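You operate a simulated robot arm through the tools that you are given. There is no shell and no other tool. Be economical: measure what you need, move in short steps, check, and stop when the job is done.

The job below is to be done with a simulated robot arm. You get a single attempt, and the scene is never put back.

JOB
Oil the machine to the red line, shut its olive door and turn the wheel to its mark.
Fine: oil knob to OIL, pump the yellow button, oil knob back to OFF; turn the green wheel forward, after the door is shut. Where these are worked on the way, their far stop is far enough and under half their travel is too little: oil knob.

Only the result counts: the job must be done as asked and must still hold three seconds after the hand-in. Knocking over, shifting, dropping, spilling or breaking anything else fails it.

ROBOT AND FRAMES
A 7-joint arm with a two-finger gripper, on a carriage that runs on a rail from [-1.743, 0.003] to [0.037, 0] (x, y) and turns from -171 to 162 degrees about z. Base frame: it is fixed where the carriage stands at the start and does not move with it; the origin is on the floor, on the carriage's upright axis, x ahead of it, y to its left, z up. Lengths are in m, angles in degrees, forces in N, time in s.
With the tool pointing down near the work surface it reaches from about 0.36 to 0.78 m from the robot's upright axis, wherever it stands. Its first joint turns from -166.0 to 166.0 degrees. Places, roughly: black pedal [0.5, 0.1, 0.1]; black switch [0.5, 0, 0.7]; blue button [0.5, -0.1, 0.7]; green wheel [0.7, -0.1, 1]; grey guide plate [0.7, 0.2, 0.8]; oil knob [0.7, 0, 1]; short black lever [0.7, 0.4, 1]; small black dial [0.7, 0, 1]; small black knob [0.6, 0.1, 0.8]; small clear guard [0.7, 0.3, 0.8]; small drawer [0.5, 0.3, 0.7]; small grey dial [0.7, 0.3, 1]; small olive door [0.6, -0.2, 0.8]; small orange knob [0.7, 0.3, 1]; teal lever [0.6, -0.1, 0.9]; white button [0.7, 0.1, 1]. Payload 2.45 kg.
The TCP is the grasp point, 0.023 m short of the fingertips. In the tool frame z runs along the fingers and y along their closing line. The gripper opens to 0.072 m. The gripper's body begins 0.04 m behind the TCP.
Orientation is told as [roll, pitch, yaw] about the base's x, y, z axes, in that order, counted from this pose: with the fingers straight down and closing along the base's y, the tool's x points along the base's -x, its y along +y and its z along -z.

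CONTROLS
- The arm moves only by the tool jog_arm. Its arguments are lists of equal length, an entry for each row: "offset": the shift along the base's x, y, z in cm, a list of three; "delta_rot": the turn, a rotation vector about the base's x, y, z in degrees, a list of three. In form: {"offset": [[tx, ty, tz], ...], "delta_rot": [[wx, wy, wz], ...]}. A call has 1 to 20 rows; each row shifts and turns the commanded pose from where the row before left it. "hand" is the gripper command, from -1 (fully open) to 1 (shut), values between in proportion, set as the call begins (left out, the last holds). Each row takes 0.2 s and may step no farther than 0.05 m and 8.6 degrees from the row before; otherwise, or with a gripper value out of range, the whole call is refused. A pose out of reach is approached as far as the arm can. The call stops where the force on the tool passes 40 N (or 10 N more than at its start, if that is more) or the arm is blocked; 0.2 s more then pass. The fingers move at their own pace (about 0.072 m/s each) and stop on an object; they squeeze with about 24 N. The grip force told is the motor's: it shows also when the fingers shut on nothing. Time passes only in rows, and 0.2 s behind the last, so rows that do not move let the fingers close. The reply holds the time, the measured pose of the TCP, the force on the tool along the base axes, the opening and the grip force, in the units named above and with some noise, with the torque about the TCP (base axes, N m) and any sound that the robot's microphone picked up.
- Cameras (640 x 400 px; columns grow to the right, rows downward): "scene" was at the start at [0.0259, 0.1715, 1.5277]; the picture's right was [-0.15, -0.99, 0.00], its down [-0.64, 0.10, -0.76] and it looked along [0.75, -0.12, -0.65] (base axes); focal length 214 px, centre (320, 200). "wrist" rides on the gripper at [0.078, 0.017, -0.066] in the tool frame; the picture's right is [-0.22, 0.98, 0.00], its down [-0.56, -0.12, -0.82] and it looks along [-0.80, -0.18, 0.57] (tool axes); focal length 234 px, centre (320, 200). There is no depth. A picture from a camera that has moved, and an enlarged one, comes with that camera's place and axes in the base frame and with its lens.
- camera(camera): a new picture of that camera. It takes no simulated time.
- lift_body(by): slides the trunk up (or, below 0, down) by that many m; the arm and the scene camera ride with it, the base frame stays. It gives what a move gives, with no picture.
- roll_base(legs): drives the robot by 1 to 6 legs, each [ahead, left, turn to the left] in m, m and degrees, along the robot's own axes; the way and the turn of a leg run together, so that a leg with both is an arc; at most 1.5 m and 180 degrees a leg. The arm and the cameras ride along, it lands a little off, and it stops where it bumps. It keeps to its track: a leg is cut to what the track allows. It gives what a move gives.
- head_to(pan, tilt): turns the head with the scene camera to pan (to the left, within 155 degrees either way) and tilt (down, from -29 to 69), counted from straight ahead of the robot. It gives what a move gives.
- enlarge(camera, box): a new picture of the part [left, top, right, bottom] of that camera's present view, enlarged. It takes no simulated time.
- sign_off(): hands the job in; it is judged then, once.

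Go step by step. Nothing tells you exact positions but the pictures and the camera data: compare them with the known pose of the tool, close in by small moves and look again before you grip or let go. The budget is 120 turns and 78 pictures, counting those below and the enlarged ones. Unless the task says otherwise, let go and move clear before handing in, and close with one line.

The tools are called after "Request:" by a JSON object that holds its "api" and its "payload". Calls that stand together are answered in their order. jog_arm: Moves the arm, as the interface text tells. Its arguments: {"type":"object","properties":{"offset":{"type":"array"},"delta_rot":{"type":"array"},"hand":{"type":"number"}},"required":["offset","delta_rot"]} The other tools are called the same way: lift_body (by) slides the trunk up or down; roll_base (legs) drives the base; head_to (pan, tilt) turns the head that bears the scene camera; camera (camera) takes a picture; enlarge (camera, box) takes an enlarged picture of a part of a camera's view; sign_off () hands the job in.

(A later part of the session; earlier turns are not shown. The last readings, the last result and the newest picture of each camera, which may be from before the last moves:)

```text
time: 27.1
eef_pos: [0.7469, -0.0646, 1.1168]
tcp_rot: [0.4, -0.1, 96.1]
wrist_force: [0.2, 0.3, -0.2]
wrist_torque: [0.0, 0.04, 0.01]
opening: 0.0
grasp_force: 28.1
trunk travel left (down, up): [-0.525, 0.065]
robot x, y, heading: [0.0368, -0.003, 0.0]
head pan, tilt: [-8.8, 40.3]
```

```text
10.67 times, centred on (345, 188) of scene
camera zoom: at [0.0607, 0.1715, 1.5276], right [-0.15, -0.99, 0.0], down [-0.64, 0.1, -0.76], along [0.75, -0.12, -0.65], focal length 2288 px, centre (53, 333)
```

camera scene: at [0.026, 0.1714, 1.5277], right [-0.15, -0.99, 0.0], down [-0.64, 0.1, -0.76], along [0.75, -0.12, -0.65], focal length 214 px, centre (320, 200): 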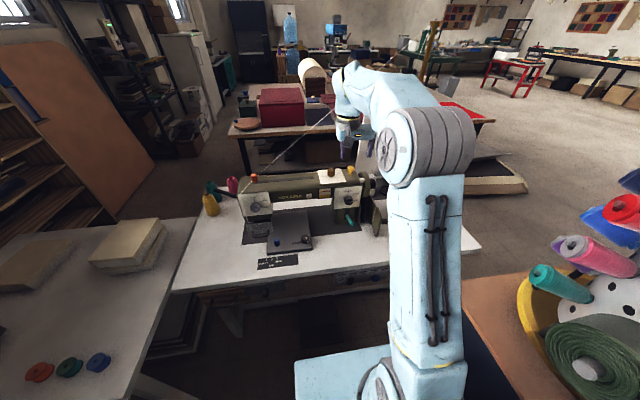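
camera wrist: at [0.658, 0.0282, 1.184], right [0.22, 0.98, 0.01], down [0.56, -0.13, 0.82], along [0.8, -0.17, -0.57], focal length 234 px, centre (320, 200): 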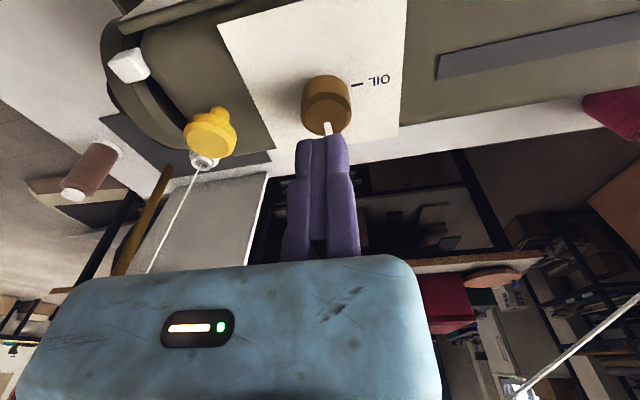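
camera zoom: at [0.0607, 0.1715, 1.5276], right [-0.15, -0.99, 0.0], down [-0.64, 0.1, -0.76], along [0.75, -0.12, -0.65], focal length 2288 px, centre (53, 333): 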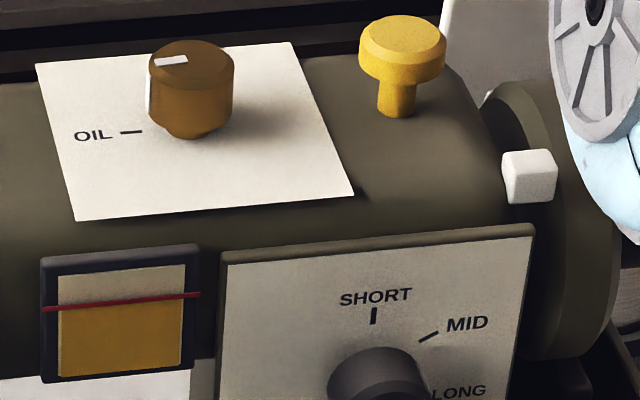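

The oil is at the red line. Next, the knob back to OFF: re-gripping it, this time centred.

Request:
{"api": "jog_arm", "payload": {"offset": [[-0.9, 3.7, 0.5], [-0.9, 3.7, 0], [0, 0, 0], [0, 0, -3], [0, 0, -3.2], [0, 0, 0]], "delta_rot": [[0, 0, 0], [0, 0, 0], [0, 0, 0], [0, 0, 0], [0, 0, 0], [0, 0, 0]], "hand": -0.28}}

Request:
{"api": "enlarge", "payload": {"camera": "wrist", "box": [160, 60, 420, 270]}}

```text
time: 28.5
eef_pos: [0.728, 0.0081, 1.0599]
tcp_rot: [0.3, -0.2, 96.2]
wrist_force: [-0.4, 0.1, 0.8]
wrist_torque: [-0.03, -0.02, -0.05]
opening: 0.0461
grasp_force: 0.2
trunk travel left (down, up): [-0.525, 0.065]
robot x, y, heading: [0.0374, 0.0015, 0.1]
head pan, tilt: [-8.8, 40.3]
```

```text
1.90 times, centred on (290, 165) of wrist
camera zoom: at [0.7199, -0.0715, 1.1262], right [-0.99, 0.11, 0.01], down [0.07, 0.57, 0.82], along [0.09, 0.82, -0.57], focal length 446 px, centre (377, 267)
```

zoom: 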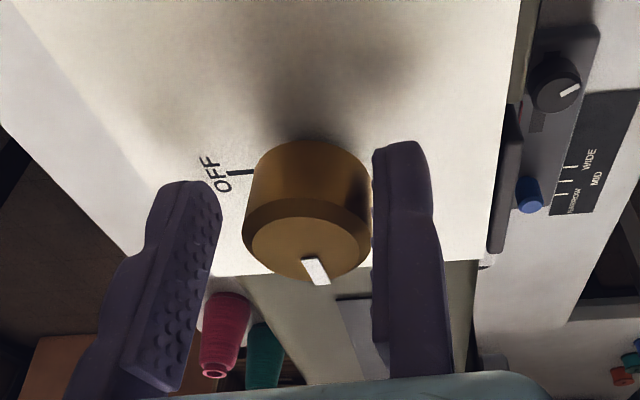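

Request:
{"api": "jog_arm", "payload": {"offset": [[0.3, 0, 0], [0, 0, 0], [0, 0, 0], [0, 0, 0]], "delta_rot": [[0, 0, 0], [0, 0, 0], [0, 0, 0], [0, 0, 0]], "hand": 1}}

Request:
{"api": "jog_arm", "payload": {"offset": [[-0.008, 0.217, 0], [0.023, 0.217, 0], [0.052, 0.211, 0], [0.082, 0.202, 0], [0.109, 0.188, 0], [0.134, 0.172, 0]], "delta_rot": [[0, 0, -8], [0, 0, -8], [0, 0, -8], [0, 0, -8], [0, 0, -8], [0, 0, -8]]}}

```text
time: 29.5
eef_pos: [0.7321, 0.008, 1.0609]
tcp_rot: [0.3, -0.2, 96.2]
wrist_force: [-10.8, 0.5, -2.3]
wrist_torque: [-0.07, -1.06, 0.05]
opening: 0.0314
grasp_force: 44.7
trunk travel left (down, up): [-0.525, 0.065]
robot x, y, heading: [0.0342, -0.0027, 0.2]
head pan, tilt: [-8.8, 40.3]
```

```text
time: 30.6
eef_pos: [0.7323, 0.0183, 1.0609]
tcp_rot: [0.6, 0.0, 59.8]
wrist_force: [-17.0, 0.7, 5.1]
wrist_torque: [-0.41, -0.34, -0.08]
opening: 0.0316
grasp_force: 44.8
trunk travel left (down, up): [-0.525, 0.065]
robot x, y, heading: [0.032, -0.0026, 0.2]
head pan, tilt: [-8.8, 40.3]
stopped in row 5: the force on the tool passed its limit at 42 N (the readings are from after the stop); the commanded pose is now the measured one
```

The force limit stopped it at about 60°. I'll relieve the load and continue with the corrected centre.

Request:
{"api": "jog_arm", "payload": {"offset": [[-0.3, 0, 0], [0.065, 0.217, 0], [0.097, 0.212, 0], [0.125, 0.195, 0], [0.151, 0.177, 0]], "delta_rot": [[0, 0, 0], [0, 0, -7.8], [0, 0, -8], [0, 0, -8], [0, 0, -8]]}}

```text
time: 31.8
eef_pos: [0.737, 0.0264, 1.0605]
tcp_rot: [0.4, -0.4, 27.9]
wrist_force: [20.4, -1.5, 21.4]
wrist_torque: [-1.44, -0.56, 0.22]
opening: 0.0319
grasp_force: 45.2
trunk travel left (down, up): [-0.525, 0.065]
robot x, y, heading: [0.0343, 0.0025, 0.2]
head pan, tilt: [-8.8, 40.3]
```

Request:
{"api": "jog_arm", "payload": {"offset": [[0.4, 0, 0.1], [0.174, 0.154, 0], [0.194, 0.128, 0], [0.21, 0.1, 0], [0, 0, 0]], "delta_rot": [[0, 0, 0], [0, 0, -8], [0, 0, -8], [0, 0, -8], [0, 0, 0]]}}

Request:
{"api": "enlarge", "payload": {"camera": "wrist", "box": [160, 60, 420, 270]}}

```text
time: 33.0
eef_pos: [0.7428, 0.0295, 1.0621]
tcp_rot: [0.6, 0.1, 3.9]
wrist_force: [-22.0, -4.3, 10.0]
wrist_torque: [-1.21, 1.04, -0.35]
opening: 0.0316
grasp_force: 45.3
trunk travel left (down, up): [-0.525, 0.065]
robot x, y, heading: [0.036, -0.0005, 0.4]
head pan, tilt: [-8.8, 40.3]
```

```text
1.90 times, centred on (290, 165) of wrist
camera zoom: at [0.6629, 0.04, 1.1268], right [0.15, 0.99, 0.01], down [0.57, -0.1, 0.82], along [0.81, -0.12, -0.58], focal length 446 px, centre (377, 267)
```

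zoom: 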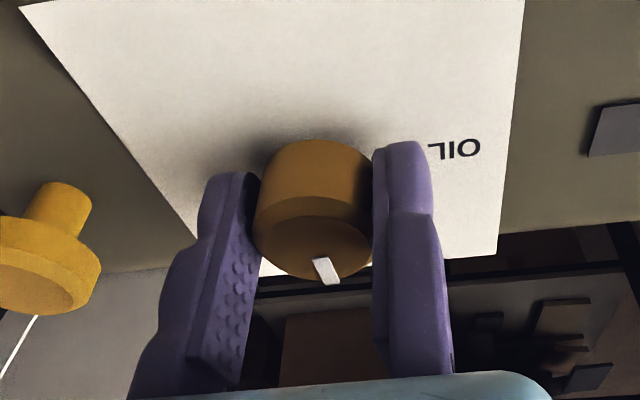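

Request:
{"api": "jog_arm", "payload": {"offset": [[-0.35, 0, 0], [0.1, 0.03, 0], [0.1, 0.02, 0], [0, 0, 0]], "delta_rot": [[0, 0, 0], [0, 0, -4], [0, 0, -4], [0, 0, 0]]}}

Request:
{"api": "jog_arm", "payload": {"offset": [[0, 0, 0], [0, 0, 0], [0, 0.3, 0], [0, 0, 3], [0, 0, 4]], "delta_rot": [[0, 0, 0], [0, 0, 0], [0, 0, 0], [0, 0, 0], [0, 0, 0]], "hand": -0.28}}

Request:
{"api": "enlarge", "payload": {"camera": "scene", "box": [300, 155, 380, 205]}}

Request:
{"api": "enlarge", "payload": {"camera": "wrist", "box": [160, 0, 420, 200]}}

```text
time: 34.0
eef_pos: [0.7443, 0.03, 1.0615]
tcp_rot: [0.6, -0.2, -3.9]
wrist_force: [5.6, -4.7, 4.4]
wrist_torque: [-1.05, -0.92, 0.37]
opening: 0.0316
grasp_force: 44.8
trunk travel left (down, up): [-0.525, 0.065]
robot x, y, heading: [0.0347, -0.0006, -0.0]
head pan, tilt: [-8.8, 40.3]
```

```text
time: 35.2
eef_pos: [0.7444, 0.0352, 1.1308]
tcp_rot: [0.6, -0.1, -3.8]
wrist_force: [0.2, 0.5, -0.2]
wrist_torque: [0.01, -0.03, -0.01]
opening: 0.0461
grasp_force: 0.1
trunk travel left (down, up): [-0.525, 0.065]
robot x, y, heading: [0.034, -0.0014, 0.1]
head pan, tilt: [-8.8, 40.3]
```

```text
8.00 times, centred on (340, 180) of scene
camera zoom: at [0.0604, 0.1714, 1.5277], right [-0.15, -0.99, 0.0], down [-0.64, 0.1, -0.76], along [0.75, -0.12, -0.65], focal length 1716 px, centre (160, 360)
```

zoom: 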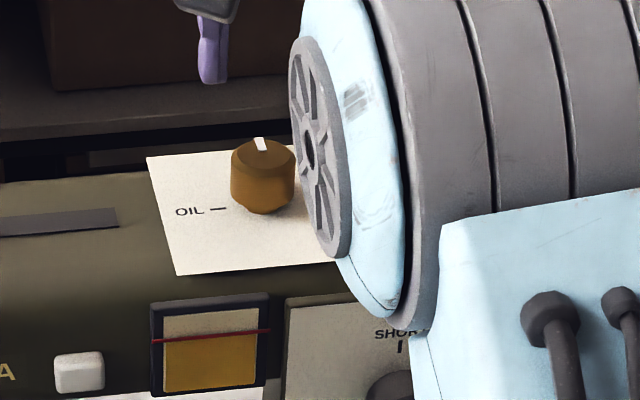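

```text
2.00 times, centred on (290, 100) of wrist
camera zoom: at [0.6663, 0.0553, 1.1959], right [0.28, 0.96, 0.01], down [0.55, -0.17, 0.82], along [0.79, -0.23, -0.57], focal length 468 px, centre (380, 400)
```

zoom: 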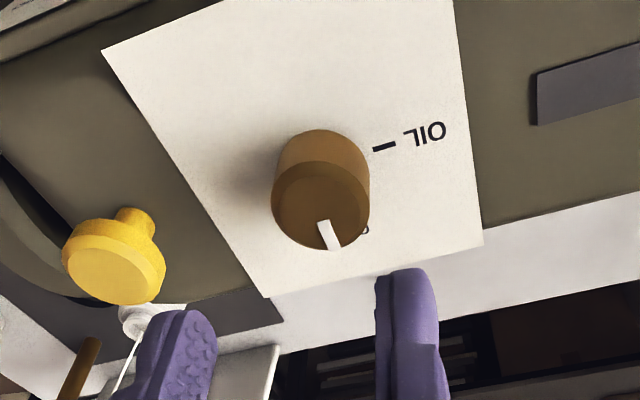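

The knob is back at OFF. Next is the door: I'll retreat up and back to the -y side, tilting the tool forward.

Request:
{"api": "jog_arm", "payload": {"offset": [[0, 0, 4.5], [0, 0, 4], [-3.4, -3.4, 0], [-3.4, -3.4, 0], [-3.4, -3.4, 0], [-3.4, -3.4, 0], [-3.4, -3.4, 0], [-3.4, -3.4, 0], [-3.4, -3.4, 0], [-1.5, -2, 0], [0, 0, -3], [0, 0, -3], [0, 0, -3], [0, 0, -3]], "delta_rot": [[0, 0, 0], [0, 0, 3.9], [0, 0, 0], [0, 0, 0], [0, -8, 0], [0, -8, 0], [0, -8, 0], [0, -8, 0], [0, -8, 0], [0, -8, 0], [0, -2, 0], [0, 0, 0], [0, 0, 0], [0, 0, 0]], "hand": 1}}

Request:
{"api": "camera", "payload": {"camera": "scene"}}

Request:
{"api": "camera", "payload": {"camera": "wrist"}}

```text
time: 38.2
eef_pos: [0.486, -0.2251, 1.0885]
tcp_rot: [0.4, -50.1, 0.1]
wrist_force: [0.5, -0.4, -0.3]
wrist_torque: [-0.01, -0.01, -0.02]
opening: 0.0001
grasp_force: 23.4
out of reach, approached as far as the arm can: row 2
trunk travel left (down, up): [-0.525, 0.065]
robot x, y, heading: [0.034, -0.0012, 0.2]
head pan, tilt: [-8.8, 40.3]
```

```text
36 pictures are left
camera scene: at [0.0605, 0.1715, 1.5278], right [-0.15, -0.99, 0.0], down [-0.64, 0.1, -0.76], along [0.75, -0.12, -0.65], focal length 214 px, centre (320, 200)
```

scene: 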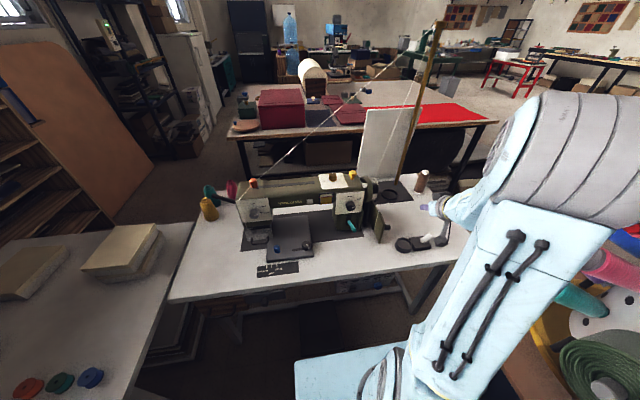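

```text
35 pictures are left
camera wrist: at [0.3843, -0.2091, 1.0717], right [0.13, 0.98, 0.17], down [-0.27, -0.13, 0.95], along [0.95, -0.17, 0.24], focal length 234 px, centre (320, 200)
```

wrist: 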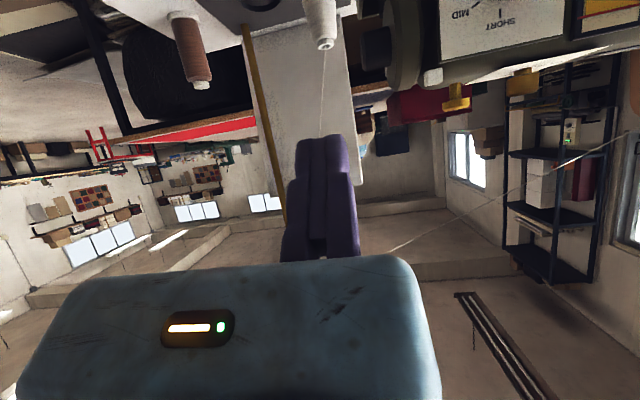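

Request:
{"api": "jog_arm", "payload": {"offset": [[0, -1, -4.2], [0, -1, -4.2], [0, 0, -4.2], [0, 0, -4.2], [0, 0, -3.9], [3, 0, 0], [3, 0, 0], [0, 0, 0]], "delta_rot": [[0, 0, 0], [0, 0, 0], [0, 0, 0], [0, 0, 0], [0, 0, 0], [0, 0, 0], [0, 0, 0], [0, 0, 0]]}}

Request:
{"api": "camera", "payload": {"camera": "wrist"}}

Request:
{"api": "enlarge", "payload": {"camera": "scene", "box": [330, 160, 430, 260]}}

```text
time: 40.0
eef_pos: [0.5561, -0.239, 0.8881]
tcp_rot: [0.5, -50.0, 0.2]
wrist_force: [0.4, 0.2, -0.7]
wrist_torque: [0.01, -0.04, 0.01]
opening: 0.0
grasp_force: 24.0
out of reach, approached as far as the arm can: row 5
trunk travel left (down, up): [-0.525, 0.065]
robot x, y, heading: [0.0327, 0.0011, 0.0]
head pan, tilt: [-8.8, 40.3]
```

```text
34 pictures are left
camera wrist: at [0.4551, -0.2232, 0.8715], right [0.13, 0.98, 0.17], down [-0.27, -0.13, 0.95], along [0.95, -0.17, 0.24], focal length 234 px, centre (320, 200)
```

wrist: 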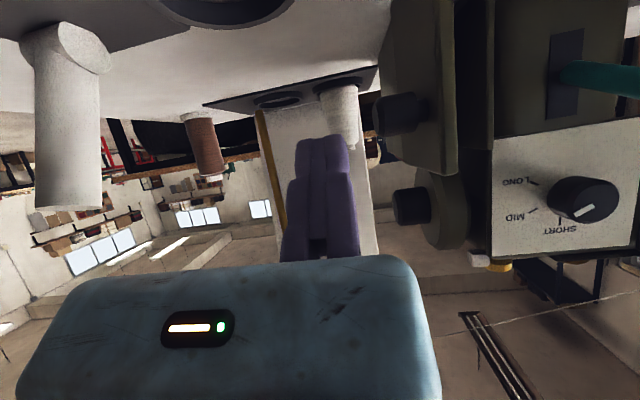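

```text
4.00 times, centred on (380, 210) of scene
camera zoom: at [0.0606, 0.1714, 1.5277], right [-0.15, -0.99, 0.0], down [-0.64, 0.1, -0.76], along [0.75, -0.12, -0.65], focal length 858 px, centre (80, 160)
```

zoom: 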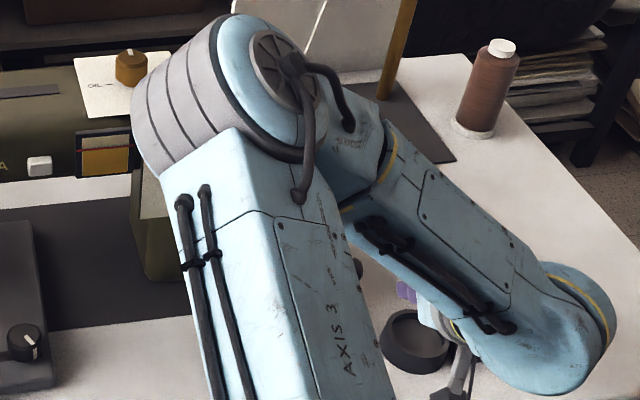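

The door knob's end face is at about (0.61, -0.203, 0.865), just right of the shut fingers. I'll move forward beside the knob, then push +y.

Request:
{"api": "jog_arm", "payload": {"offset": [[2, 0, -0.3], [2.2, 0, -0.3], [0, 0, 0]], "delta_rot": [[0, 0, 0], [0, 0, 0], [0, 0, 0]]}}

Request:
{"api": "enlarge", "payload": {"camera": "wrist", "box": [240, 0, 640, 260]}}

```text
time: 40.8
eef_pos: [0.6, -0.2382, 0.8819]
tcp_rot: [0.5, -50.1, 0.1]
wrist_force: [0.5, 0.3, 0.5]
wrist_torque: [0.0, -0.04, -0.01]
opening: 0.0
grasp_force: 23.5
trunk travel left (down, up): [-0.525, 0.065]
robot x, y, heading: [0.0341, 0.0051, 0.0]
head pan, tilt: [-8.8, 40.3]
```

```text
1.54 times, centred on (440, 130) of wrist
camera zoom: at [0.4979, -0.2226, 0.8659], right [0.13, 0.98, 0.17], down [-0.27, -0.13, 0.95], along [0.95, -0.17, 0.24], focal length 360 px, centre (135, 308)
```

zoom: 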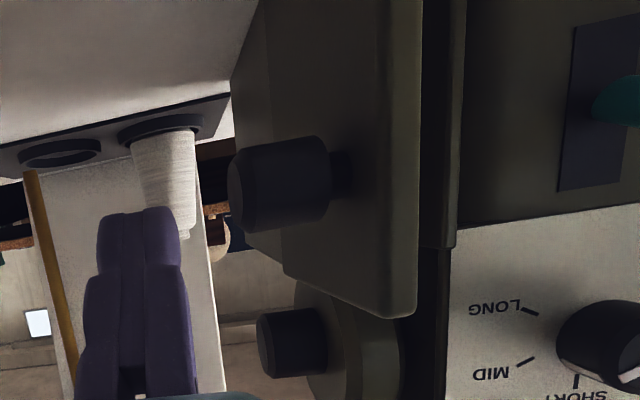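

Request:
{"api": "jog_arm", "payload": {"offset": [[0, 1.2, 0], [0, 0.6, 0], [-0.3, 0.8, 0], [-0.4, 0.9, 0], [-0.3, 1, 0], [-0.2, 1, 0], [-0.1, 1, 0], [0, 1, 0]], "delta_rot": [[0, 0, 0], [0, 0, 0], [0, 0, 0], [0, 0, 0], [0, 0, 0], [0, 0, 0], [0, 0, 0], [0, 0, 0]]}}

Request:
{"api": "enlarge", "payload": {"camera": "wrist", "box": [240, 0, 640, 260]}}

```text
time: 42.6
eef_pos: [0.5837, -0.1651, 0.884]
tcp_rot: [0.6, -50.0, 0.1]
wrist_force: [-0.8, 0.4, -0.2]
wrist_torque: [0.01, 0.03, -0.01]
opening: 0.0
grasp_force: 23.7
trunk travel left (down, up): [-0.525, 0.065]
robot x, y, heading: [0.0377, 0.0015, 0.3]
head pan, tilt: [-8.8, 40.3]
```

```text
1.54 times, centred on (440, 130) of wrist
camera zoom: at [0.4835, -0.1476, 0.866], right [0.13, 0.98, 0.17], down [-0.27, -0.13, 0.95], along [0.95, -0.17, 0.24], focal length 360 px, centre (135, 308)
```

zoom: 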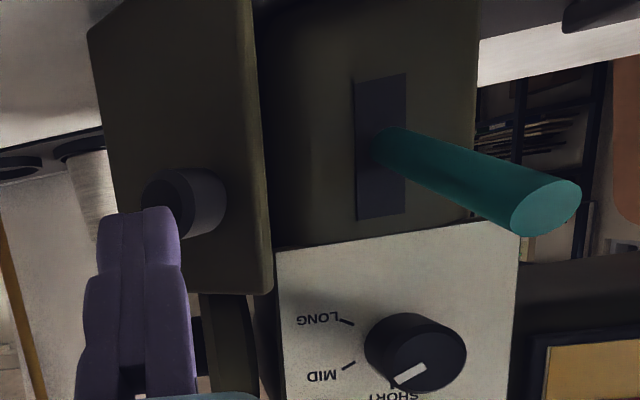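

The door is swinging shut as predicted, so I'll continue along the arc.

Request:
{"api": "jog_arm", "payload": {"offset": [[0.4, 0.9, 0], [0.6, 0.9, 0], [0.7, 0.8, 0], [0.8, 0.6, 0], [0.8, 0.5, 0], [0.8, 0.4, 0], [0.6, 0.2, 0]], "delta_rot": [[0, 0, 0], [0, 0, 0], [0, 0, 0], [0, 0, 0], [0, 0, 0], [0, 0, 0], [0, 0, 0]]}}

Request:
{"api": "enlarge", "payload": {"camera": "wrist", "box": [240, 0, 640, 260]}}

```text
time: 43.9
eef_pos: [0.6121, -0.1304, 0.8814]
tcp_rot: [0.1, -49.4, -0.2]
wrist_force: [-18.5, 2.4, 7.4]
wrist_torque: [-0.09, 0.01, 0.02]
opening: 0.0059
grasp_force: 28.4
trunk travel left (down, up): [-0.525, 0.065]
robot x, y, heading: [0.0315, 0.0033, -0.1]
head pan, tilt: [-8.8, 40.3]
stopped in row 6: the force on the tool passed its limit at 48 N (the readings are from after the stop); the commanded pose is now the measured one
```

```text
1.54 times, centred on (440, 130) of wrist
camera zoom: at [0.5112, -0.1128, 0.8658], right [0.15, 0.98, 0.17], down [-0.26, -0.13, 0.96], along [0.96, -0.18, 0.23], focal length 360 px, centre (135, 308)
```

zoom: 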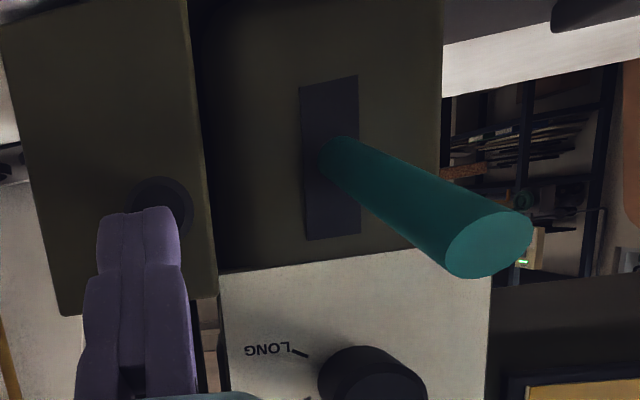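

The push met resistance and the door looks nearly flush. I'll back off to inspect it.

Request:
{"api": "jog_arm", "payload": {"offset": [[-3, 0, 0], [-3, -1.5, 0], [-2, -4, 0], [0, -4, 0], [0, -3, 0]], "delta_rot": [[0, 0, 0], [0, 0, 0], [0, 0, 0], [0, 0, 0], [0, 0, 0]]}}

Request:
{"api": "camera", "payload": {"camera": "wrist"}}

```text
time: 45.1
eef_pos: [0.5355, -0.2551, 0.8822]
tcp_rot: [0.2, -49.5, -0.4]
wrist_force: [0.0, 0.5, -0.4]
wrist_torque: [0.02, -0.01, -0.02]
opening: 0.0
grasp_force: 28.8
trunk travel left (down, up): [-0.525, 0.065]
robot x, y, heading: [0.0327, -0.0005, 0.1]
head pan, tilt: [-8.8, 40.3]
```

```text
29 pictures are left
camera wrist: at [0.434, -0.2377, 0.8658], right [0.14, 0.98, 0.17], down [-0.26, -0.13, 0.96], along [0.96, -0.18, 0.23], focal length 234 px, centre (320, 200)
```

wrist: 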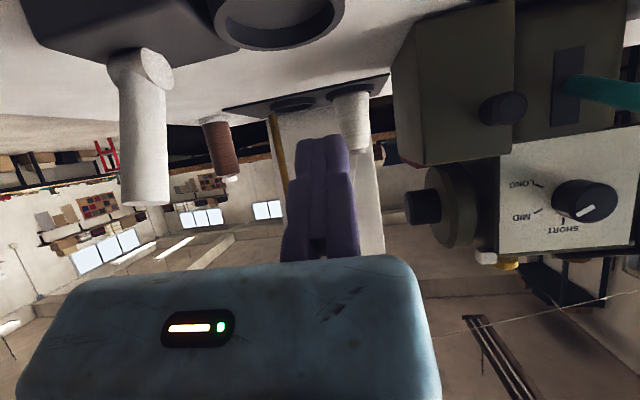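

Request:
{"api": "enlarge", "payload": {"camera": "wrist", "box": [380, 0, 620, 170]}}

```text
2.35 times, centred on (500, 85) of wrist
camera zoom: at [0.434, -0.2377, 0.8658], right [0.14, 0.98, 0.17], down [-0.26, -0.13, 0.96], along [0.96, -0.18, 0.23], focal length 551 px, centre (-104, 471)
```

zoom: 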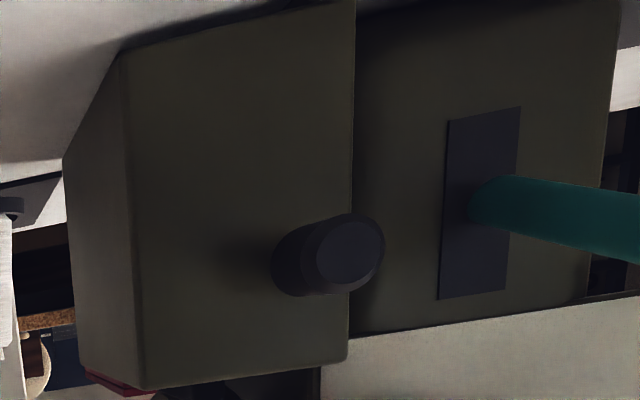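

The door reads as closed: the free edge is at y ≈ -0.105 and the hinge at -0.177, both in the same plane. I'll confirm later from the scene camera. For the wheel, I'll grip its hub (axis at about x 0.737, z 0.975) from above, with the closing line along x.

Request:
{"api": "jog_arm", "payload": {"offset": [[-1, 0, 4], [0, 0, 4], [0, 0, 4], [0, 0, 4], [0, 0, 4], [0, 0, 4], [0, 0, 3], [0, 0, 0], [0, 0, 0], [0, 0, 0], [0, 0, 0], [0, 0, 0], [0, 0, 0], [0, 0, 0], [0, 0, 0], [0, 0, 0], [0, 0, 0]], "delta_rot": [[0, 0, 0], [0, 8.3, 0], [0, 8.3, 0], [0, 8.3, 0], [0, 8.3, 0], [0, 8.3, 0], [0, 8.0, 0], [0, 0, 8.5], [0, 0, 8.5], [0, 0, 8.5], [0, 0, 8.5], [0, 0, 8.5], [0, 0, 8.5], [0, 0, 8.5], [0, 0, 8.5], [0, 0, 8.5], [0, 0, 8.5]], "hand": -1}}

Request:
{"api": "camera", "payload": {"camera": "scene"}}

```text
time: 48.7
eef_pos: [0.5245, -0.2543, 1.1511]
tcp_rot: [0.2, -0.1, 85.1]
wrist_force: [-0.1, 0.3, 0.7]
wrist_torque: [-0.02, 0.0, -0.02]
opening: 0.0719
grasp_force: 0.0
trunk travel left (down, up): [-0.525, 0.065]
robot x, y, heading: [0.0348, 0.0005, -0.1]
head pan, tilt: [-8.8, 40.3]
```

```text
27 pictures are left
camera scene: at [0.0601, 0.1714, 1.5277], right [-0.15, -0.99, 0.0], down [-0.64, 0.1, -0.76], along [0.75, -0.12, -0.65], focal length 214 px, centre (320, 200)
```

scene: 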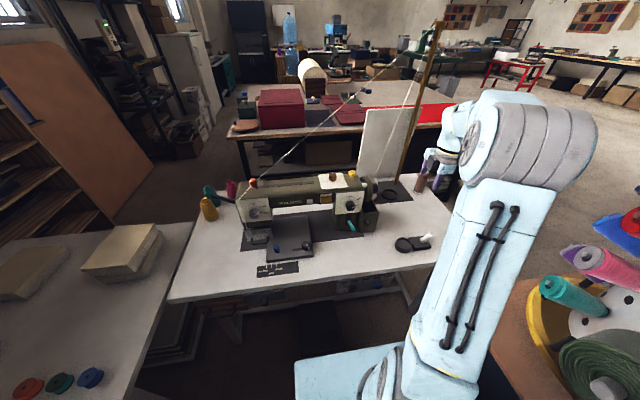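

Request:
{"api": "enlarge", "payload": {"camera": "scene", "box": [330, 165, 410, 240]}}

Request:
{"api": "enlarge", "payload": {"camera": "wrist", "box": [160, 60, 420, 270]}}

```text
5.33 times, centred on (370, 202) of scene
camera zoom: at [0.0601, 0.1714, 1.5277], right [-0.15, -0.99, 0.0], down [-0.64, 0.1, -0.76], along [0.75, -0.12, -0.65], focal length 1144 px, centre (53, 187)
```

zoom: 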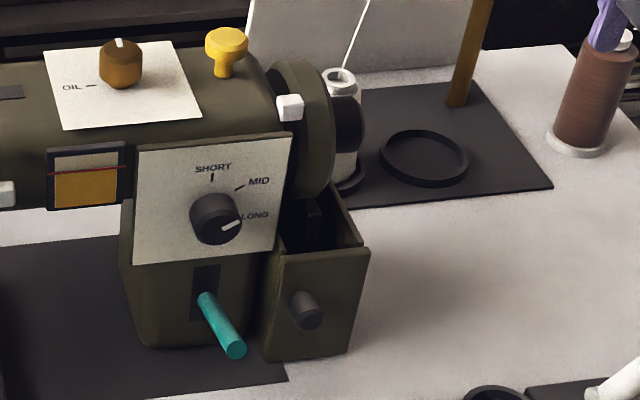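

```text
1.90 times, centred on (290, 165) of wrist
camera zoom: at [0.5, -0.3307, 1.217], right [-0.95, 0.3, 0.0], down [0.17, 0.55, 0.82], along [0.25, 0.78, -0.57], focal length 446 px, centre (377, 267)
```

zoom: 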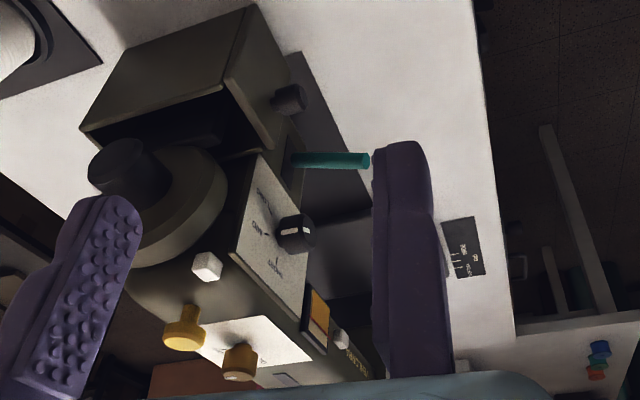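

The door is flush and shut. Next, moving above the wheel hub.

Request:
{"api": "jog_arm", "payload": {"offset": [[4, 1.7, 0], [4, 1.7, 0], [4, 1.7, 0], [4, 1.7, -1], [2, 1.8, -2.5], [0, 0, 0]], "delta_rot": [[0, 0, 4.9], [0, 0, 0], [0, 0, 0], [0, 0, 0], [0, 0, 0], [0, 0, 0]]}}

Request:
{"api": "camera", "payload": {"camera": "wrist"}}

```text
time: 50.1
eef_pos: [0.7062, -0.1688, 1.1163]
tcp_rot: [0.0, 0.0, 89.7]
wrist_force: [0.3, -0.5, -0.7]
wrist_torque: [-0.03, 0.02, 0.04]
opening: 0.072
grasp_force: 0.1
trunk travel left (down, up): [-0.525, 0.065]
robot x, y, heading: [0.034, -0.0018, -0.1]
head pan, tilt: [-8.8, 40.3]
```

```text
24 pictures are left
camera wrist: at [0.6871, -0.2458, 1.1816], right [-0.97, 0.22, 0.0], down [0.13, 0.56, 0.82], along [0.18, 0.8, -0.57], focal length 234 px, centre (320, 200)
```

wrist: 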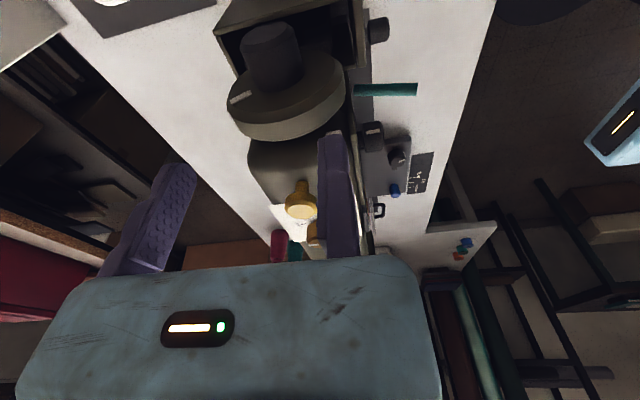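

Request:
{"api": "enlarge", "payload": {"camera": "wrist", "box": [180, 0, 400, 160]}}

```text
2.50 times, centred on (290, 80) of wrist
camera zoom: at [0.6871, -0.2458, 1.1816], right [-0.97, 0.22, 0.0], down [0.13, 0.56, 0.82], along [0.18, 0.8, -0.57], focal length 585 px, centre (395, 500)
```

zoom: 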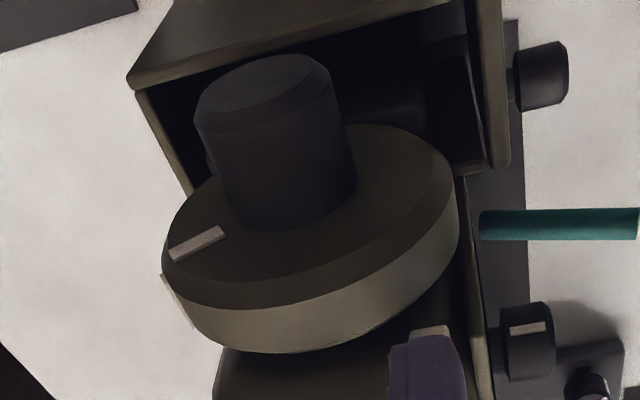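

The hub spans y -0.151 to -0.183 on an axis at x 0.742, z 0.977. I'm descending around it.

Request:
{"api": "jog_arm", "payload": {"offset": [[0.5, -0.3, -3], [0, 0, -3], [0, 0, -3], [0, 0, -2], [0, 0, -1.4], [0, 0, 0]], "delta_rot": [[0, 0, 0.3], [0, 0, 0], [0, 0, 0], [0, 0, 0], [0, 0, 0], [0, 0, 0]]}}

Request:
{"api": "camera", "payload": {"camera": "wrist"}}

```text
time: 51.5
eef_pos: [0.7089, -0.1718, 0.9915]
tcp_rot: [0.0, 0.1, 90.0]
wrist_force: [-0.3, -0.8, -0.6]
wrist_torque: [-0.01, 0.02, 0.0]
opening: 0.0719
grasp_force: 0.1
trunk travel left (down, up): [-0.525, 0.065]
robot x, y, heading: [0.034, 0.0009, -0.2]
head pan, tilt: [-8.8, 40.3]
```

```text
22 pictures are left
camera wrist: at [0.6916, -0.2489, 1.0577], right [-0.98, 0.22, 0.0], down [0.12, 0.56, 0.82], along [0.18, 0.8, -0.57], focal length 234 px, centre (320, 200)
```

wrist: 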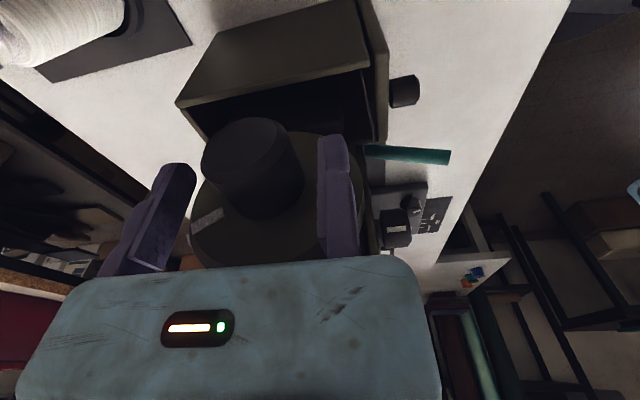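

Straddled. I'll close on the hub.

Request:
{"api": "jog_arm", "payload": {"offset": [[0.5, 0, 0], [0, 0, 0], [0, 0, 0], [0, 0, 0]], "delta_rot": [[0, 0, 0], [0, 0, 0], [0, 0, 0], [0, 0, 0]], "hand": 1}}

```text
time: 52.5
eef_pos: [0.7167, -0.1708, 0.9919]
tcp_rot: [0.1, 0.0, 90.0]
wrist_force: [24.7, -3.7, -0.2]
wrist_torque: [-0.44, -0.58, -0.21]
opening: 0.053
grasp_force: 24.4
trunk travel left (down, up): [-0.525, 0.065]
robot x, y, heading: [0.0347, -0.0003, -0.0]
head pan, tilt: [-8.8, 40.3]
```

Request:
{"api": "jog_arm", "payload": {"offset": [[0.4, 0, 0], [0, 0, 0], [0.3, 0, 0], [0, 0, 0], [0, 0, 0]], "delta_rot": [[0, 0, 0], [0, 0, 0], [0, 0, 0], [0, 0, 0], [0, 0, 0]]}}

Request:
{"api": "camera", "payload": {"camera": "wrist"}}

```text
time: 53.7
eef_pos: [0.7237, -0.1707, 0.9903]
tcp_rot: [0.1, 0.0, 90.0]
wrist_force: [23.2, -1.1, -4.1]
wrist_torque: [0.18, -0.4, -0.1]
opening: 0.0461
grasp_force: 24.6
trunk travel left (down, up): [-0.525, 0.065]
robot x, y, heading: [0.0372, -0.0015, -0.3]
head pan, tilt: [-8.8, 40.3]
```

```text
21 pictures are left
camera wrist: at [0.7056, -0.2492, 1.0563], right [-0.98, 0.22, 0.0], down [0.13, 0.56, 0.82], along [0.18, 0.8, -0.57], focal length 234 px, centre (320, 200)
```

wrist: 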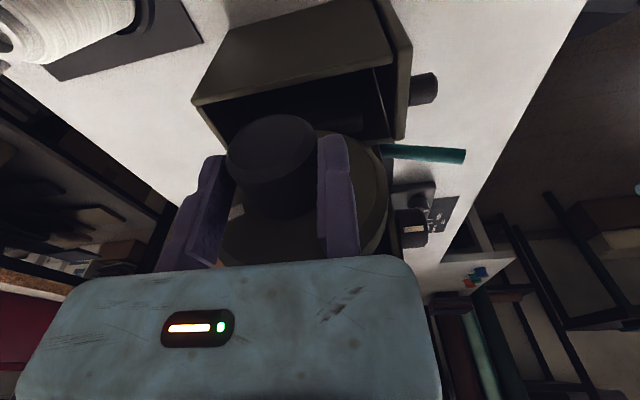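

Request:
{"api": "jog_arm", "payload": {"offset": [[0.3, 0, 0], [0, 0, 0], [0, 0, 0]], "delta_rot": [[0, 0, 0], [0, 0, 0], [0, 0, 0]]}}

```text
time: 54.5
eef_pos: [0.7249, -0.1698, 0.9916]
tcp_rot: [0.2, 0.0, 90.0]
wrist_force: [-3.2, 4.0, -6.2]
wrist_torque: [-0.56, 0.25, 0.52]
opening: 0.0453
grasp_force: 45.0
trunk travel left (down, up): [-0.525, 0.065]
robot x, y, heading: [0.0413, 0.004, 0.2]
head pan, tilt: [-8.8, 40.3]
```

Gripped, 45 mm. I'll rotate the wheel forward in small steps while watching the force.

Request:
{"api": "jog_arm", "payload": {"offset": [[-0.181, 0, -0.33], [-0.133, 0, -0.353], [-0.084, 0, -0.366], [0, 0, 0]], "delta_rot": [[0, -8, 0], [0, -8, 0], [0, -8, 0], [0, 0, 0]]}}

Request:
{"api": "enlarge", "payload": {"camera": "wrist", "box": [160, 60, 420, 270]}}

```text
time: 55.5
eef_pos: [0.7177, -0.172, 0.9797]
tcp_rot: [-23.7, -0.1, 89.9]
wrist_force: [-32.4, 7.6, -16.9]
wrist_torque: [-0.28, 0.77, 0.67]
opening: 0.0456
grasp_force: 45.1
trunk travel left (down, up): [-0.525, 0.065]
robot x, y, heading: [0.0316, 0.0009, -0.3]
head pan, tilt: [-8.8, 40.3]
```

```text
1.90 times, centred on (290, 165) of wrist
camera zoom: at [0.6746, -0.2491, 1.0329], right [-0.89, 0.22, -0.39], down [-0.21, 0.56, 0.8], along [0.39, 0.8, -0.45], focal length 446 px, centre (377, 267)
```

zoom: 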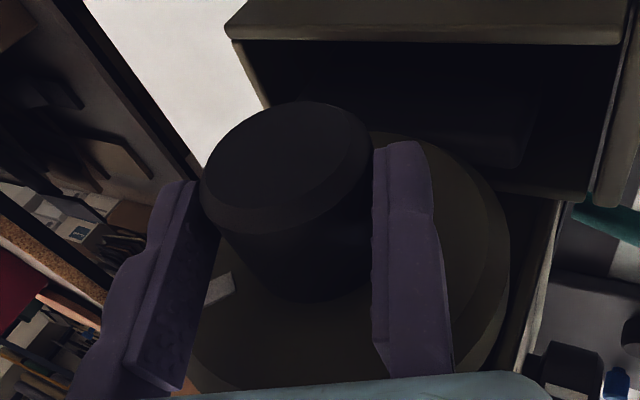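

The wheel turns with the gripper. Relieving the force and continuing.

Request:
{"api": "jog_arm", "payload": {"offset": [[-0.45, 0, -0.25], [-0.06, 0, -0.376], [0, 0, -0.376], [0.05, 0, -0.369], [0, 0, 0]], "delta_rot": [[0, 0, 0], [0, -8, 0], [0, -8, 0], [0, -8, 0], [0, 0, 0]]}}

```text
time: 56.7
eef_pos: [0.7159, -0.172, 0.9667]
tcp_rot: [-47.8, 0.1, 90.0]
wrist_force: [-7.9, 9.5, -12.4]
wrist_torque: [-0.3, 0.38, -0.56]
opening: 0.0453
grasp_force: 45.1
trunk travel left (down, up): [-0.525, 0.065]
robot x, y, heading: [0.0356, -0.0007, 0.0]
head pan, tilt: [-8.8, 40.3]
```

Request:
{"api": "jog_arm", "payload": {"offset": [[-0.1, -0.1, -0.2], [0.1, 0, -0.356], [0.15, 0, -0.334], [0.2, 0, -0.308], [0, 0, 0]], "delta_rot": [[0, 0, 0], [0, -8, 0], [0, -8, 0], [0, -8, 0], [0, 0, 0]]}}

Request:
{"api": "camera", "payload": {"camera": "wrist"}}

```text
time: 57.9
eef_pos: [0.7192, -0.1718, 0.9557]
tcp_rot: [-71.9, 0.0, 90.1]
wrist_force: [-9.6, 13.3, -12.1]
wrist_torque: [-0.3, 0.18, 0.58]
opening: 0.0453
grasp_force: 45.1
trunk travel left (down, up): [-0.525, 0.065]
robot x, y, heading: [0.0337, 0.0004, -0.1]
head pan, tilt: [-8.8, 40.3]
```

```text
19 pictures are left
camera wrist: at [0.6513, -0.2491, 0.9589], right [-0.3, 0.22, -0.93], down [-0.74, 0.56, 0.37], along [0.6, 0.8, -0.01], focal length 234 px, centre (320, 200)
```

wrist: 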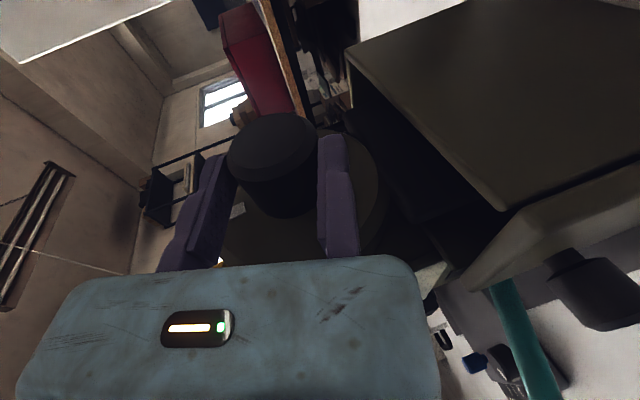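

Request:
{"api": "jog_arm", "payload": {"offset": [[-0.1, -0.15, -0.2], [0.22, 0, -0.274], [0.27, 0, -0.236], [0, 0, 0]], "delta_rot": [[0, 0, 0], [0, -8, 0], [0, -8, 0], [0, 0, 0]]}}

Request:
{"api": "enlarge", "payload": {"camera": "scene", "box": [330, 165, 410, 240]}}

```text
time: 58.9
eef_pos: [0.7254, -0.1711, 0.9482]
tcp_rot: [-88.0, 0.1, 90.2]
wrist_force: [1.7, 19.0, -12.1]
wrist_torque: [-0.51, 0.3, 1.61]
opening: 0.0457
grasp_force: 45.0
trunk travel left (down, up): [-0.525, 0.065]
robot x, y, heading: [0.0385, -0.0016, -0.2]
head pan, tilt: [-8.8, 40.3]
```

```text
5.33 times, centred on (370, 202) of scene
camera zoom: at [0.0613, 0.1731, 1.5274], right [-0.15, -0.99, 0.0], down [-0.64, 0.1, -0.76], along [0.75, -0.12, -0.65], focal length 1144 px, centre (53, 187)
```

zoom: 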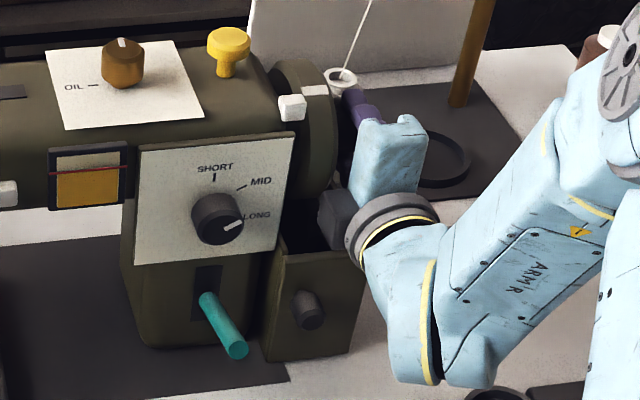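

A white rim mark is now visible on the wheel just behind the fixed white index, with roughly 18° to go.

Request:
{"api": "jog_arm", "payload": {"offset": [[0, 0.35, -0.2], [0.31, 0, -0.193], [0, 0, 0]], "delta_rot": [[0, 0, 0], [0, -8, 0], [0, 0, 0]]}}

Request:
{"api": "enlarge", "payload": {"camera": "scene", "box": [350, 170, 400, 205]}}

```text
time: 59.7
eef_pos: [0.7274, -0.17, 0.9451]
tcp_rot: [-96.1, 0.1, 89.9]
wrist_force: [13.4, 6.8, -1.4]
wrist_torque: [-0.15, 0.31, -0.14]
opening: 0.0454
grasp_force: 45.7
trunk travel left (down, up): [-0.525, 0.065]
robot x, y, heading: [0.0328, -0.0007, -0.0]
head pan, tilt: [-8.8, 40.3]
```

```text
11.43 times, centred on (375, 188) of scene
camera zoom: at [0.0619, 0.1721, 1.5277], right [-0.15, -0.99, 0.0], down [-0.64, 0.1, -0.76], along [0.75, -0.12, -0.65], focal length 2451 px, centre (-309, 343)
```

zoom: 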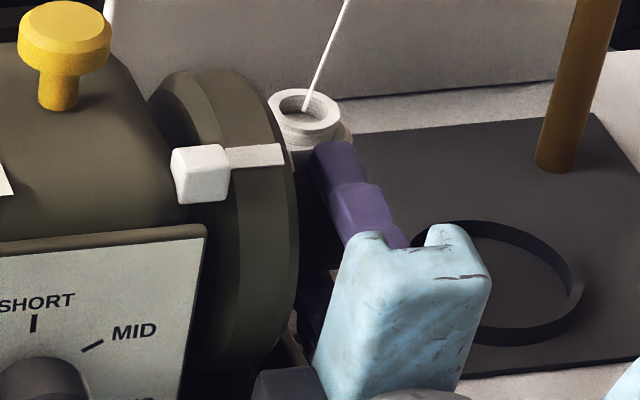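

The rim mark is nearly aligned. By the line parallel to the wheel axis it needs about 5° more.

Request:
{"api": "jog_arm", "payload": {"offset": [[0.35, 0.05, -0.1], [0, 0, 0]], "delta_rot": [[0, -5.3, 0], [0, 0, 0]]}}

Request:
{"api": "enlarge", "payload": {"camera": "scene", "box": [350, 170, 400, 205]}}

```text
time: 60.2
eef_pos: [0.7292, -0.1708, 0.9433]
tcp_rot: [-100.3, -0.1, 89.8]
wrist_force: [5.6, -1.4, 18.0]
wrist_torque: [-0.59, 8.45, 1.1]
opening: 0.0452
grasp_force: 44.8
trunk travel left (down, up): [-0.525, 0.065]
robot x, y, heading: [0.0362, 0.0022, 0.0]
head pan, tilt: [-8.8, 40.3]
stopped in row 2: the force on the tool passed its limit at 45 N (the readings are from after the stop); the commanded pose is now the measured one
```

```text
11.43 times, centred on (375, 188) of scene
camera zoom: at [0.0603, 0.1718, 1.5281], right [-0.15, -0.99, 0.0], down [-0.64, 0.1, -0.76], along [0.75, -0.12, -0.65], focal length 2451 px, centre (-309, 343)
```

zoom: 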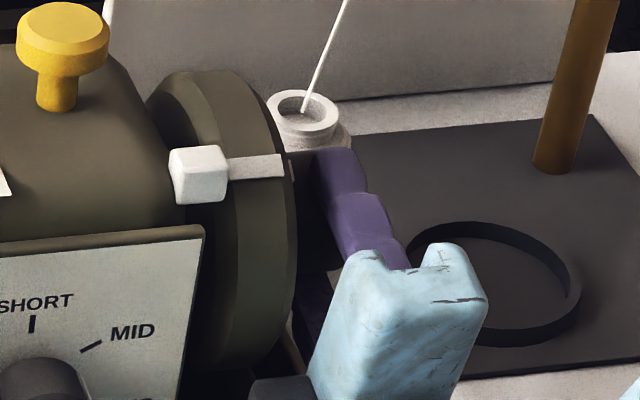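

The mark now lines up with the index and it has reached a firm stop. I'll release and retreat gently.

Request:
{"api": "jog_arm", "payload": {"offset": [[0, 0, 0], [0, 0, 0], [0, 0, 0]], "delta_rot": [[0, 0, 0], [0, 0, 0], [0, 0, 0]], "hand": -1}}

Request:
{"api": "jog_arm", "payload": {"offset": [[0, 0, -0.6], [0, -2, 0], [0, -4, 0], [-2, -3, 0], [-4, -2, 0], [-4, 0, 1], [-4, 0, 1]], "delta_rot": [[0, 0, 0], [0, 0, 0], [0, 0, 0], [0, 0, 0], [0, 0, 0], [0, 0, 0], [0, 0, 0]]}}

Request:
{"api": "enlarge", "payload": {"camera": "scene", "box": [310, 160, 410, 240]}}

```text
time: 61.0
eef_pos: [0.7291, -0.1722, 0.9439]
tcp_rot: [-100.5, -0.1, 89.8]
wrist_force: [6.5, -1.3, 28.3]
wrist_torque: [0.28, 12.45, 1.81]
opening: 0.0722
grasp_force: 0.1
trunk travel left (down, up): [-0.525, 0.065]
robot x, y, heading: [0.0336, 0.0019, -0.0]
head pan, tilt: [-8.8, 40.3]
```

```text
time: 61.3
eef_pos: [0.7305, -0.1708, 0.944]
tcp_rot: [-100.3, -0.2, 89.8]
wrist_force: [-0.2, -0.6, 26.8]
wrist_torque: [-0.21, 9.98, 1.19]
opening: 0.0718
grasp_force: 0.0
trunk travel left (down, up): [-0.525, 0.065]
robot x, y, heading: [0.0329, 0.0005, -0.3]
head pan, tilt: [-8.8, 40.3]
stopped in row 1: the force on the tool passed its limit at 49 N (the readings are from after the stop); the commanded pose is now the measured one
```

```text
5.00 times, centred on (360, 200) of scene
camera zoom: at [0.0592, 0.1719, 1.5276], right [-0.15, -0.99, 0.0], down [-0.64, 0.1, -0.76], along [0.75, -0.12, -0.65], focal length 1072 px, centre (120, 200)
```

zoom: 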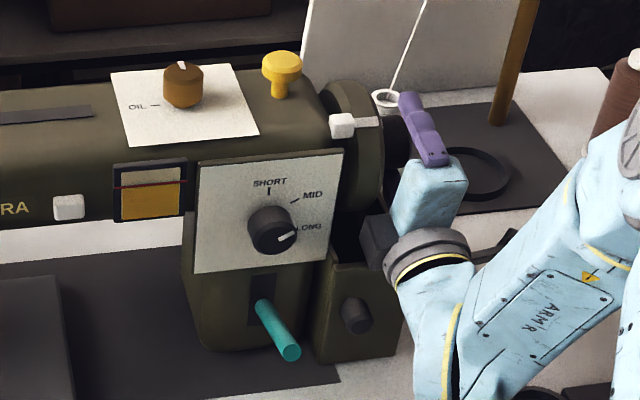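

The gripper is open, but torque says the wrist, about 0.37 m behind the TCP, rests on something. It's probably the table edge. I'll pitch the wrist back up about the TCP, then slide off in -y.

Request:
{"api": "jog_arm", "payload": {"offset": [[0, 0, 0], [0, 0, 0], [0, 0, 0]], "delta_rot": [[0, 2.5, 0], [0, 2.5, 0], [0, 0, 0]]}}

```text
time: 62.1
eef_pos: [0.7294, -0.1723, 0.9427]
tcp_rot: [-95.4, -0.1, 89.8]
wrist_force: [-0.2, -0.3, -0.9]
wrist_torque: [0.01, -0.02, -0.02]
opening: 0.072
grasp_force: 0.1
trunk travel left (down, up): [-0.525, 0.065]
robot x, y, heading: [0.0341, 0.0013, -0.2]
head pan, tilt: [-8.8, 40.3]
```

Free of load. Sliding off the hub now.

Request:
{"api": "jog_arm", "payload": {"offset": [[0, 0, -0.4], [0, -2, 0], [0, -3, 0], [0, -3, 1], [-3, -1, 2], [-4, 0, 2], [-4, 0, 3]], "delta_rot": [[0, 0, 0], [0, 0, 0], [0, 0, 0], [0, 6, 0], [0, 8, 0], [0, 8, 0], [0, 8, 0]]}}

Request:
{"api": "camera", "payload": {"camera": "scene"}}

Request:
{"api": "enlarge", "payload": {"camera": "scene", "box": [350, 170, 400, 205]}}

```text
time: 63.7
eef_pos: [0.6195, -0.2623, 1.0178]
tcp_rot: [-65.3, -0.1, 89.8]
wrist_force: [0.3, -0.5, 0.0]
wrist_torque: [0.03, 0.01, 0.01]
opening: 0.072
grasp_force: 0.0
trunk travel left (down, up): [-0.525, 0.065]
robot x, y, heading: [0.0351, -0.0004, -0.2]
head pan, tilt: [-8.8, 40.3]
```

```text
14 pictures are left
camera scene: at [0.0602, 0.1713, 1.5276], right [-0.15, -0.99, 0.0], down [-0.64, 0.1, -0.76], along [0.75, -0.12, -0.65], focal length 214 px, centre (320, 200)
```

scene: 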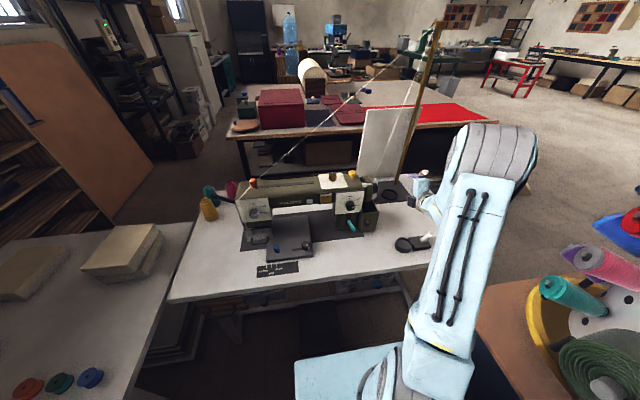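

```text
11.43 times, centred on (375, 188) of scene
camera zoom: at [0.0602, 0.1713, 1.5276], right [-0.15, -0.99, 0.0], down [-0.64, 0.1, -0.76], along [0.75, -0.12, -0.65], focal length 2451 px, centre (-309, 343)
```

zoom: 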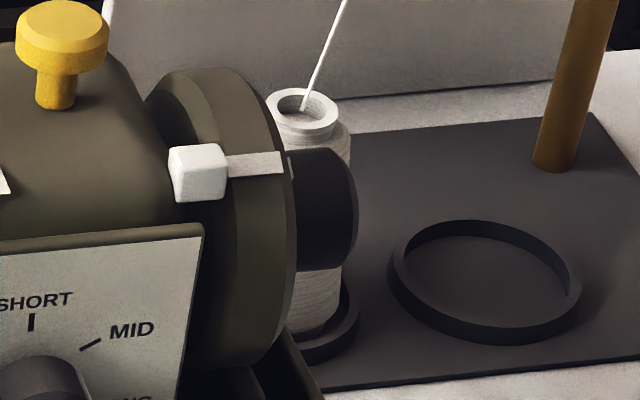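

Let me check the angular alignment from the wheel's end with the wrist camera.

Request:
{"api": "camera", "payload": {"camera": "wrist"}}

```text
12 pictures are left
camera wrist: at [0.5511, -0.3396, 1.0296], right [-0.41, 0.22, -0.89], down [-0.69, 0.56, 0.46], along [0.6, 0.8, -0.08], focal length 234 px, centre (320, 200)
```

wrist: 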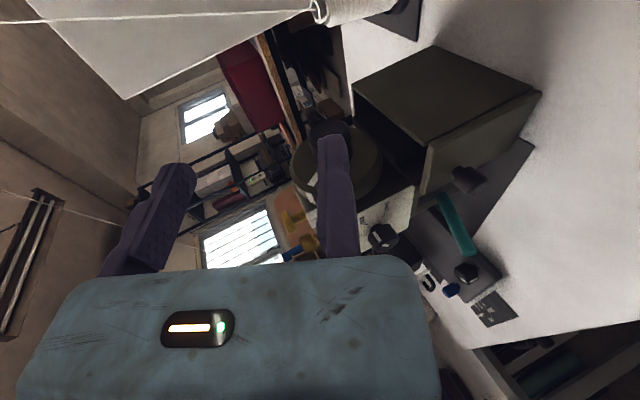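

Request:
{"api": "jog_arm", "payload": {"offset": [[-1, 0, -2.5], [-1, 0, -2.5], [0, 0, 0]], "delta_rot": [[0, 0, 0], [0, 0, 0], [0, 0, 0]]}}

Request:
{"api": "enlarge", "payload": {"camera": "wrist", "box": [190, 80, 380, 230]}}

```text
time: 64.5
eef_pos: [0.6004, -0.2626, 0.9681]
tcp_rot: [-65.4, 0.0, 89.8]
wrist_force: [1.2, 0.0, -0.5]
wrist_torque: [0.02, 0.01, 0.04]
opening: 0.0722
grasp_force: 0.0
trunk travel left (down, up): [-0.525, 0.065]
robot x, y, heading: [0.0349, -0.0008, -0.2]
head pan, tilt: [-8.8, 40.3]
```

```text
2.67 times, centred on (285, 155) of wrist
camera zoom: at [0.5324, -0.34, 0.9794], right [-0.41, 0.22, -0.89], down [-0.69, 0.56, 0.46], along [0.6, 0.8, -0.08], focal length 624 px, centre (413, 320)
```

zoom: 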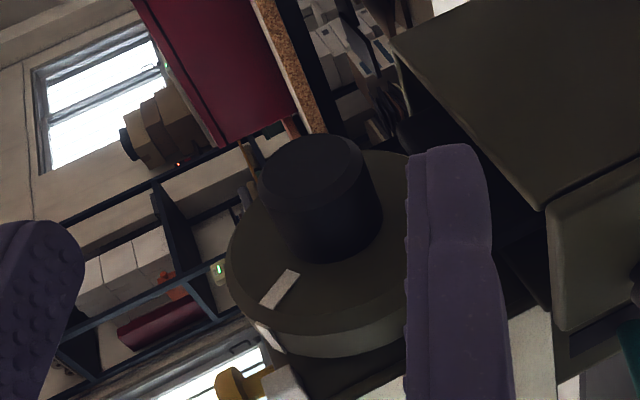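

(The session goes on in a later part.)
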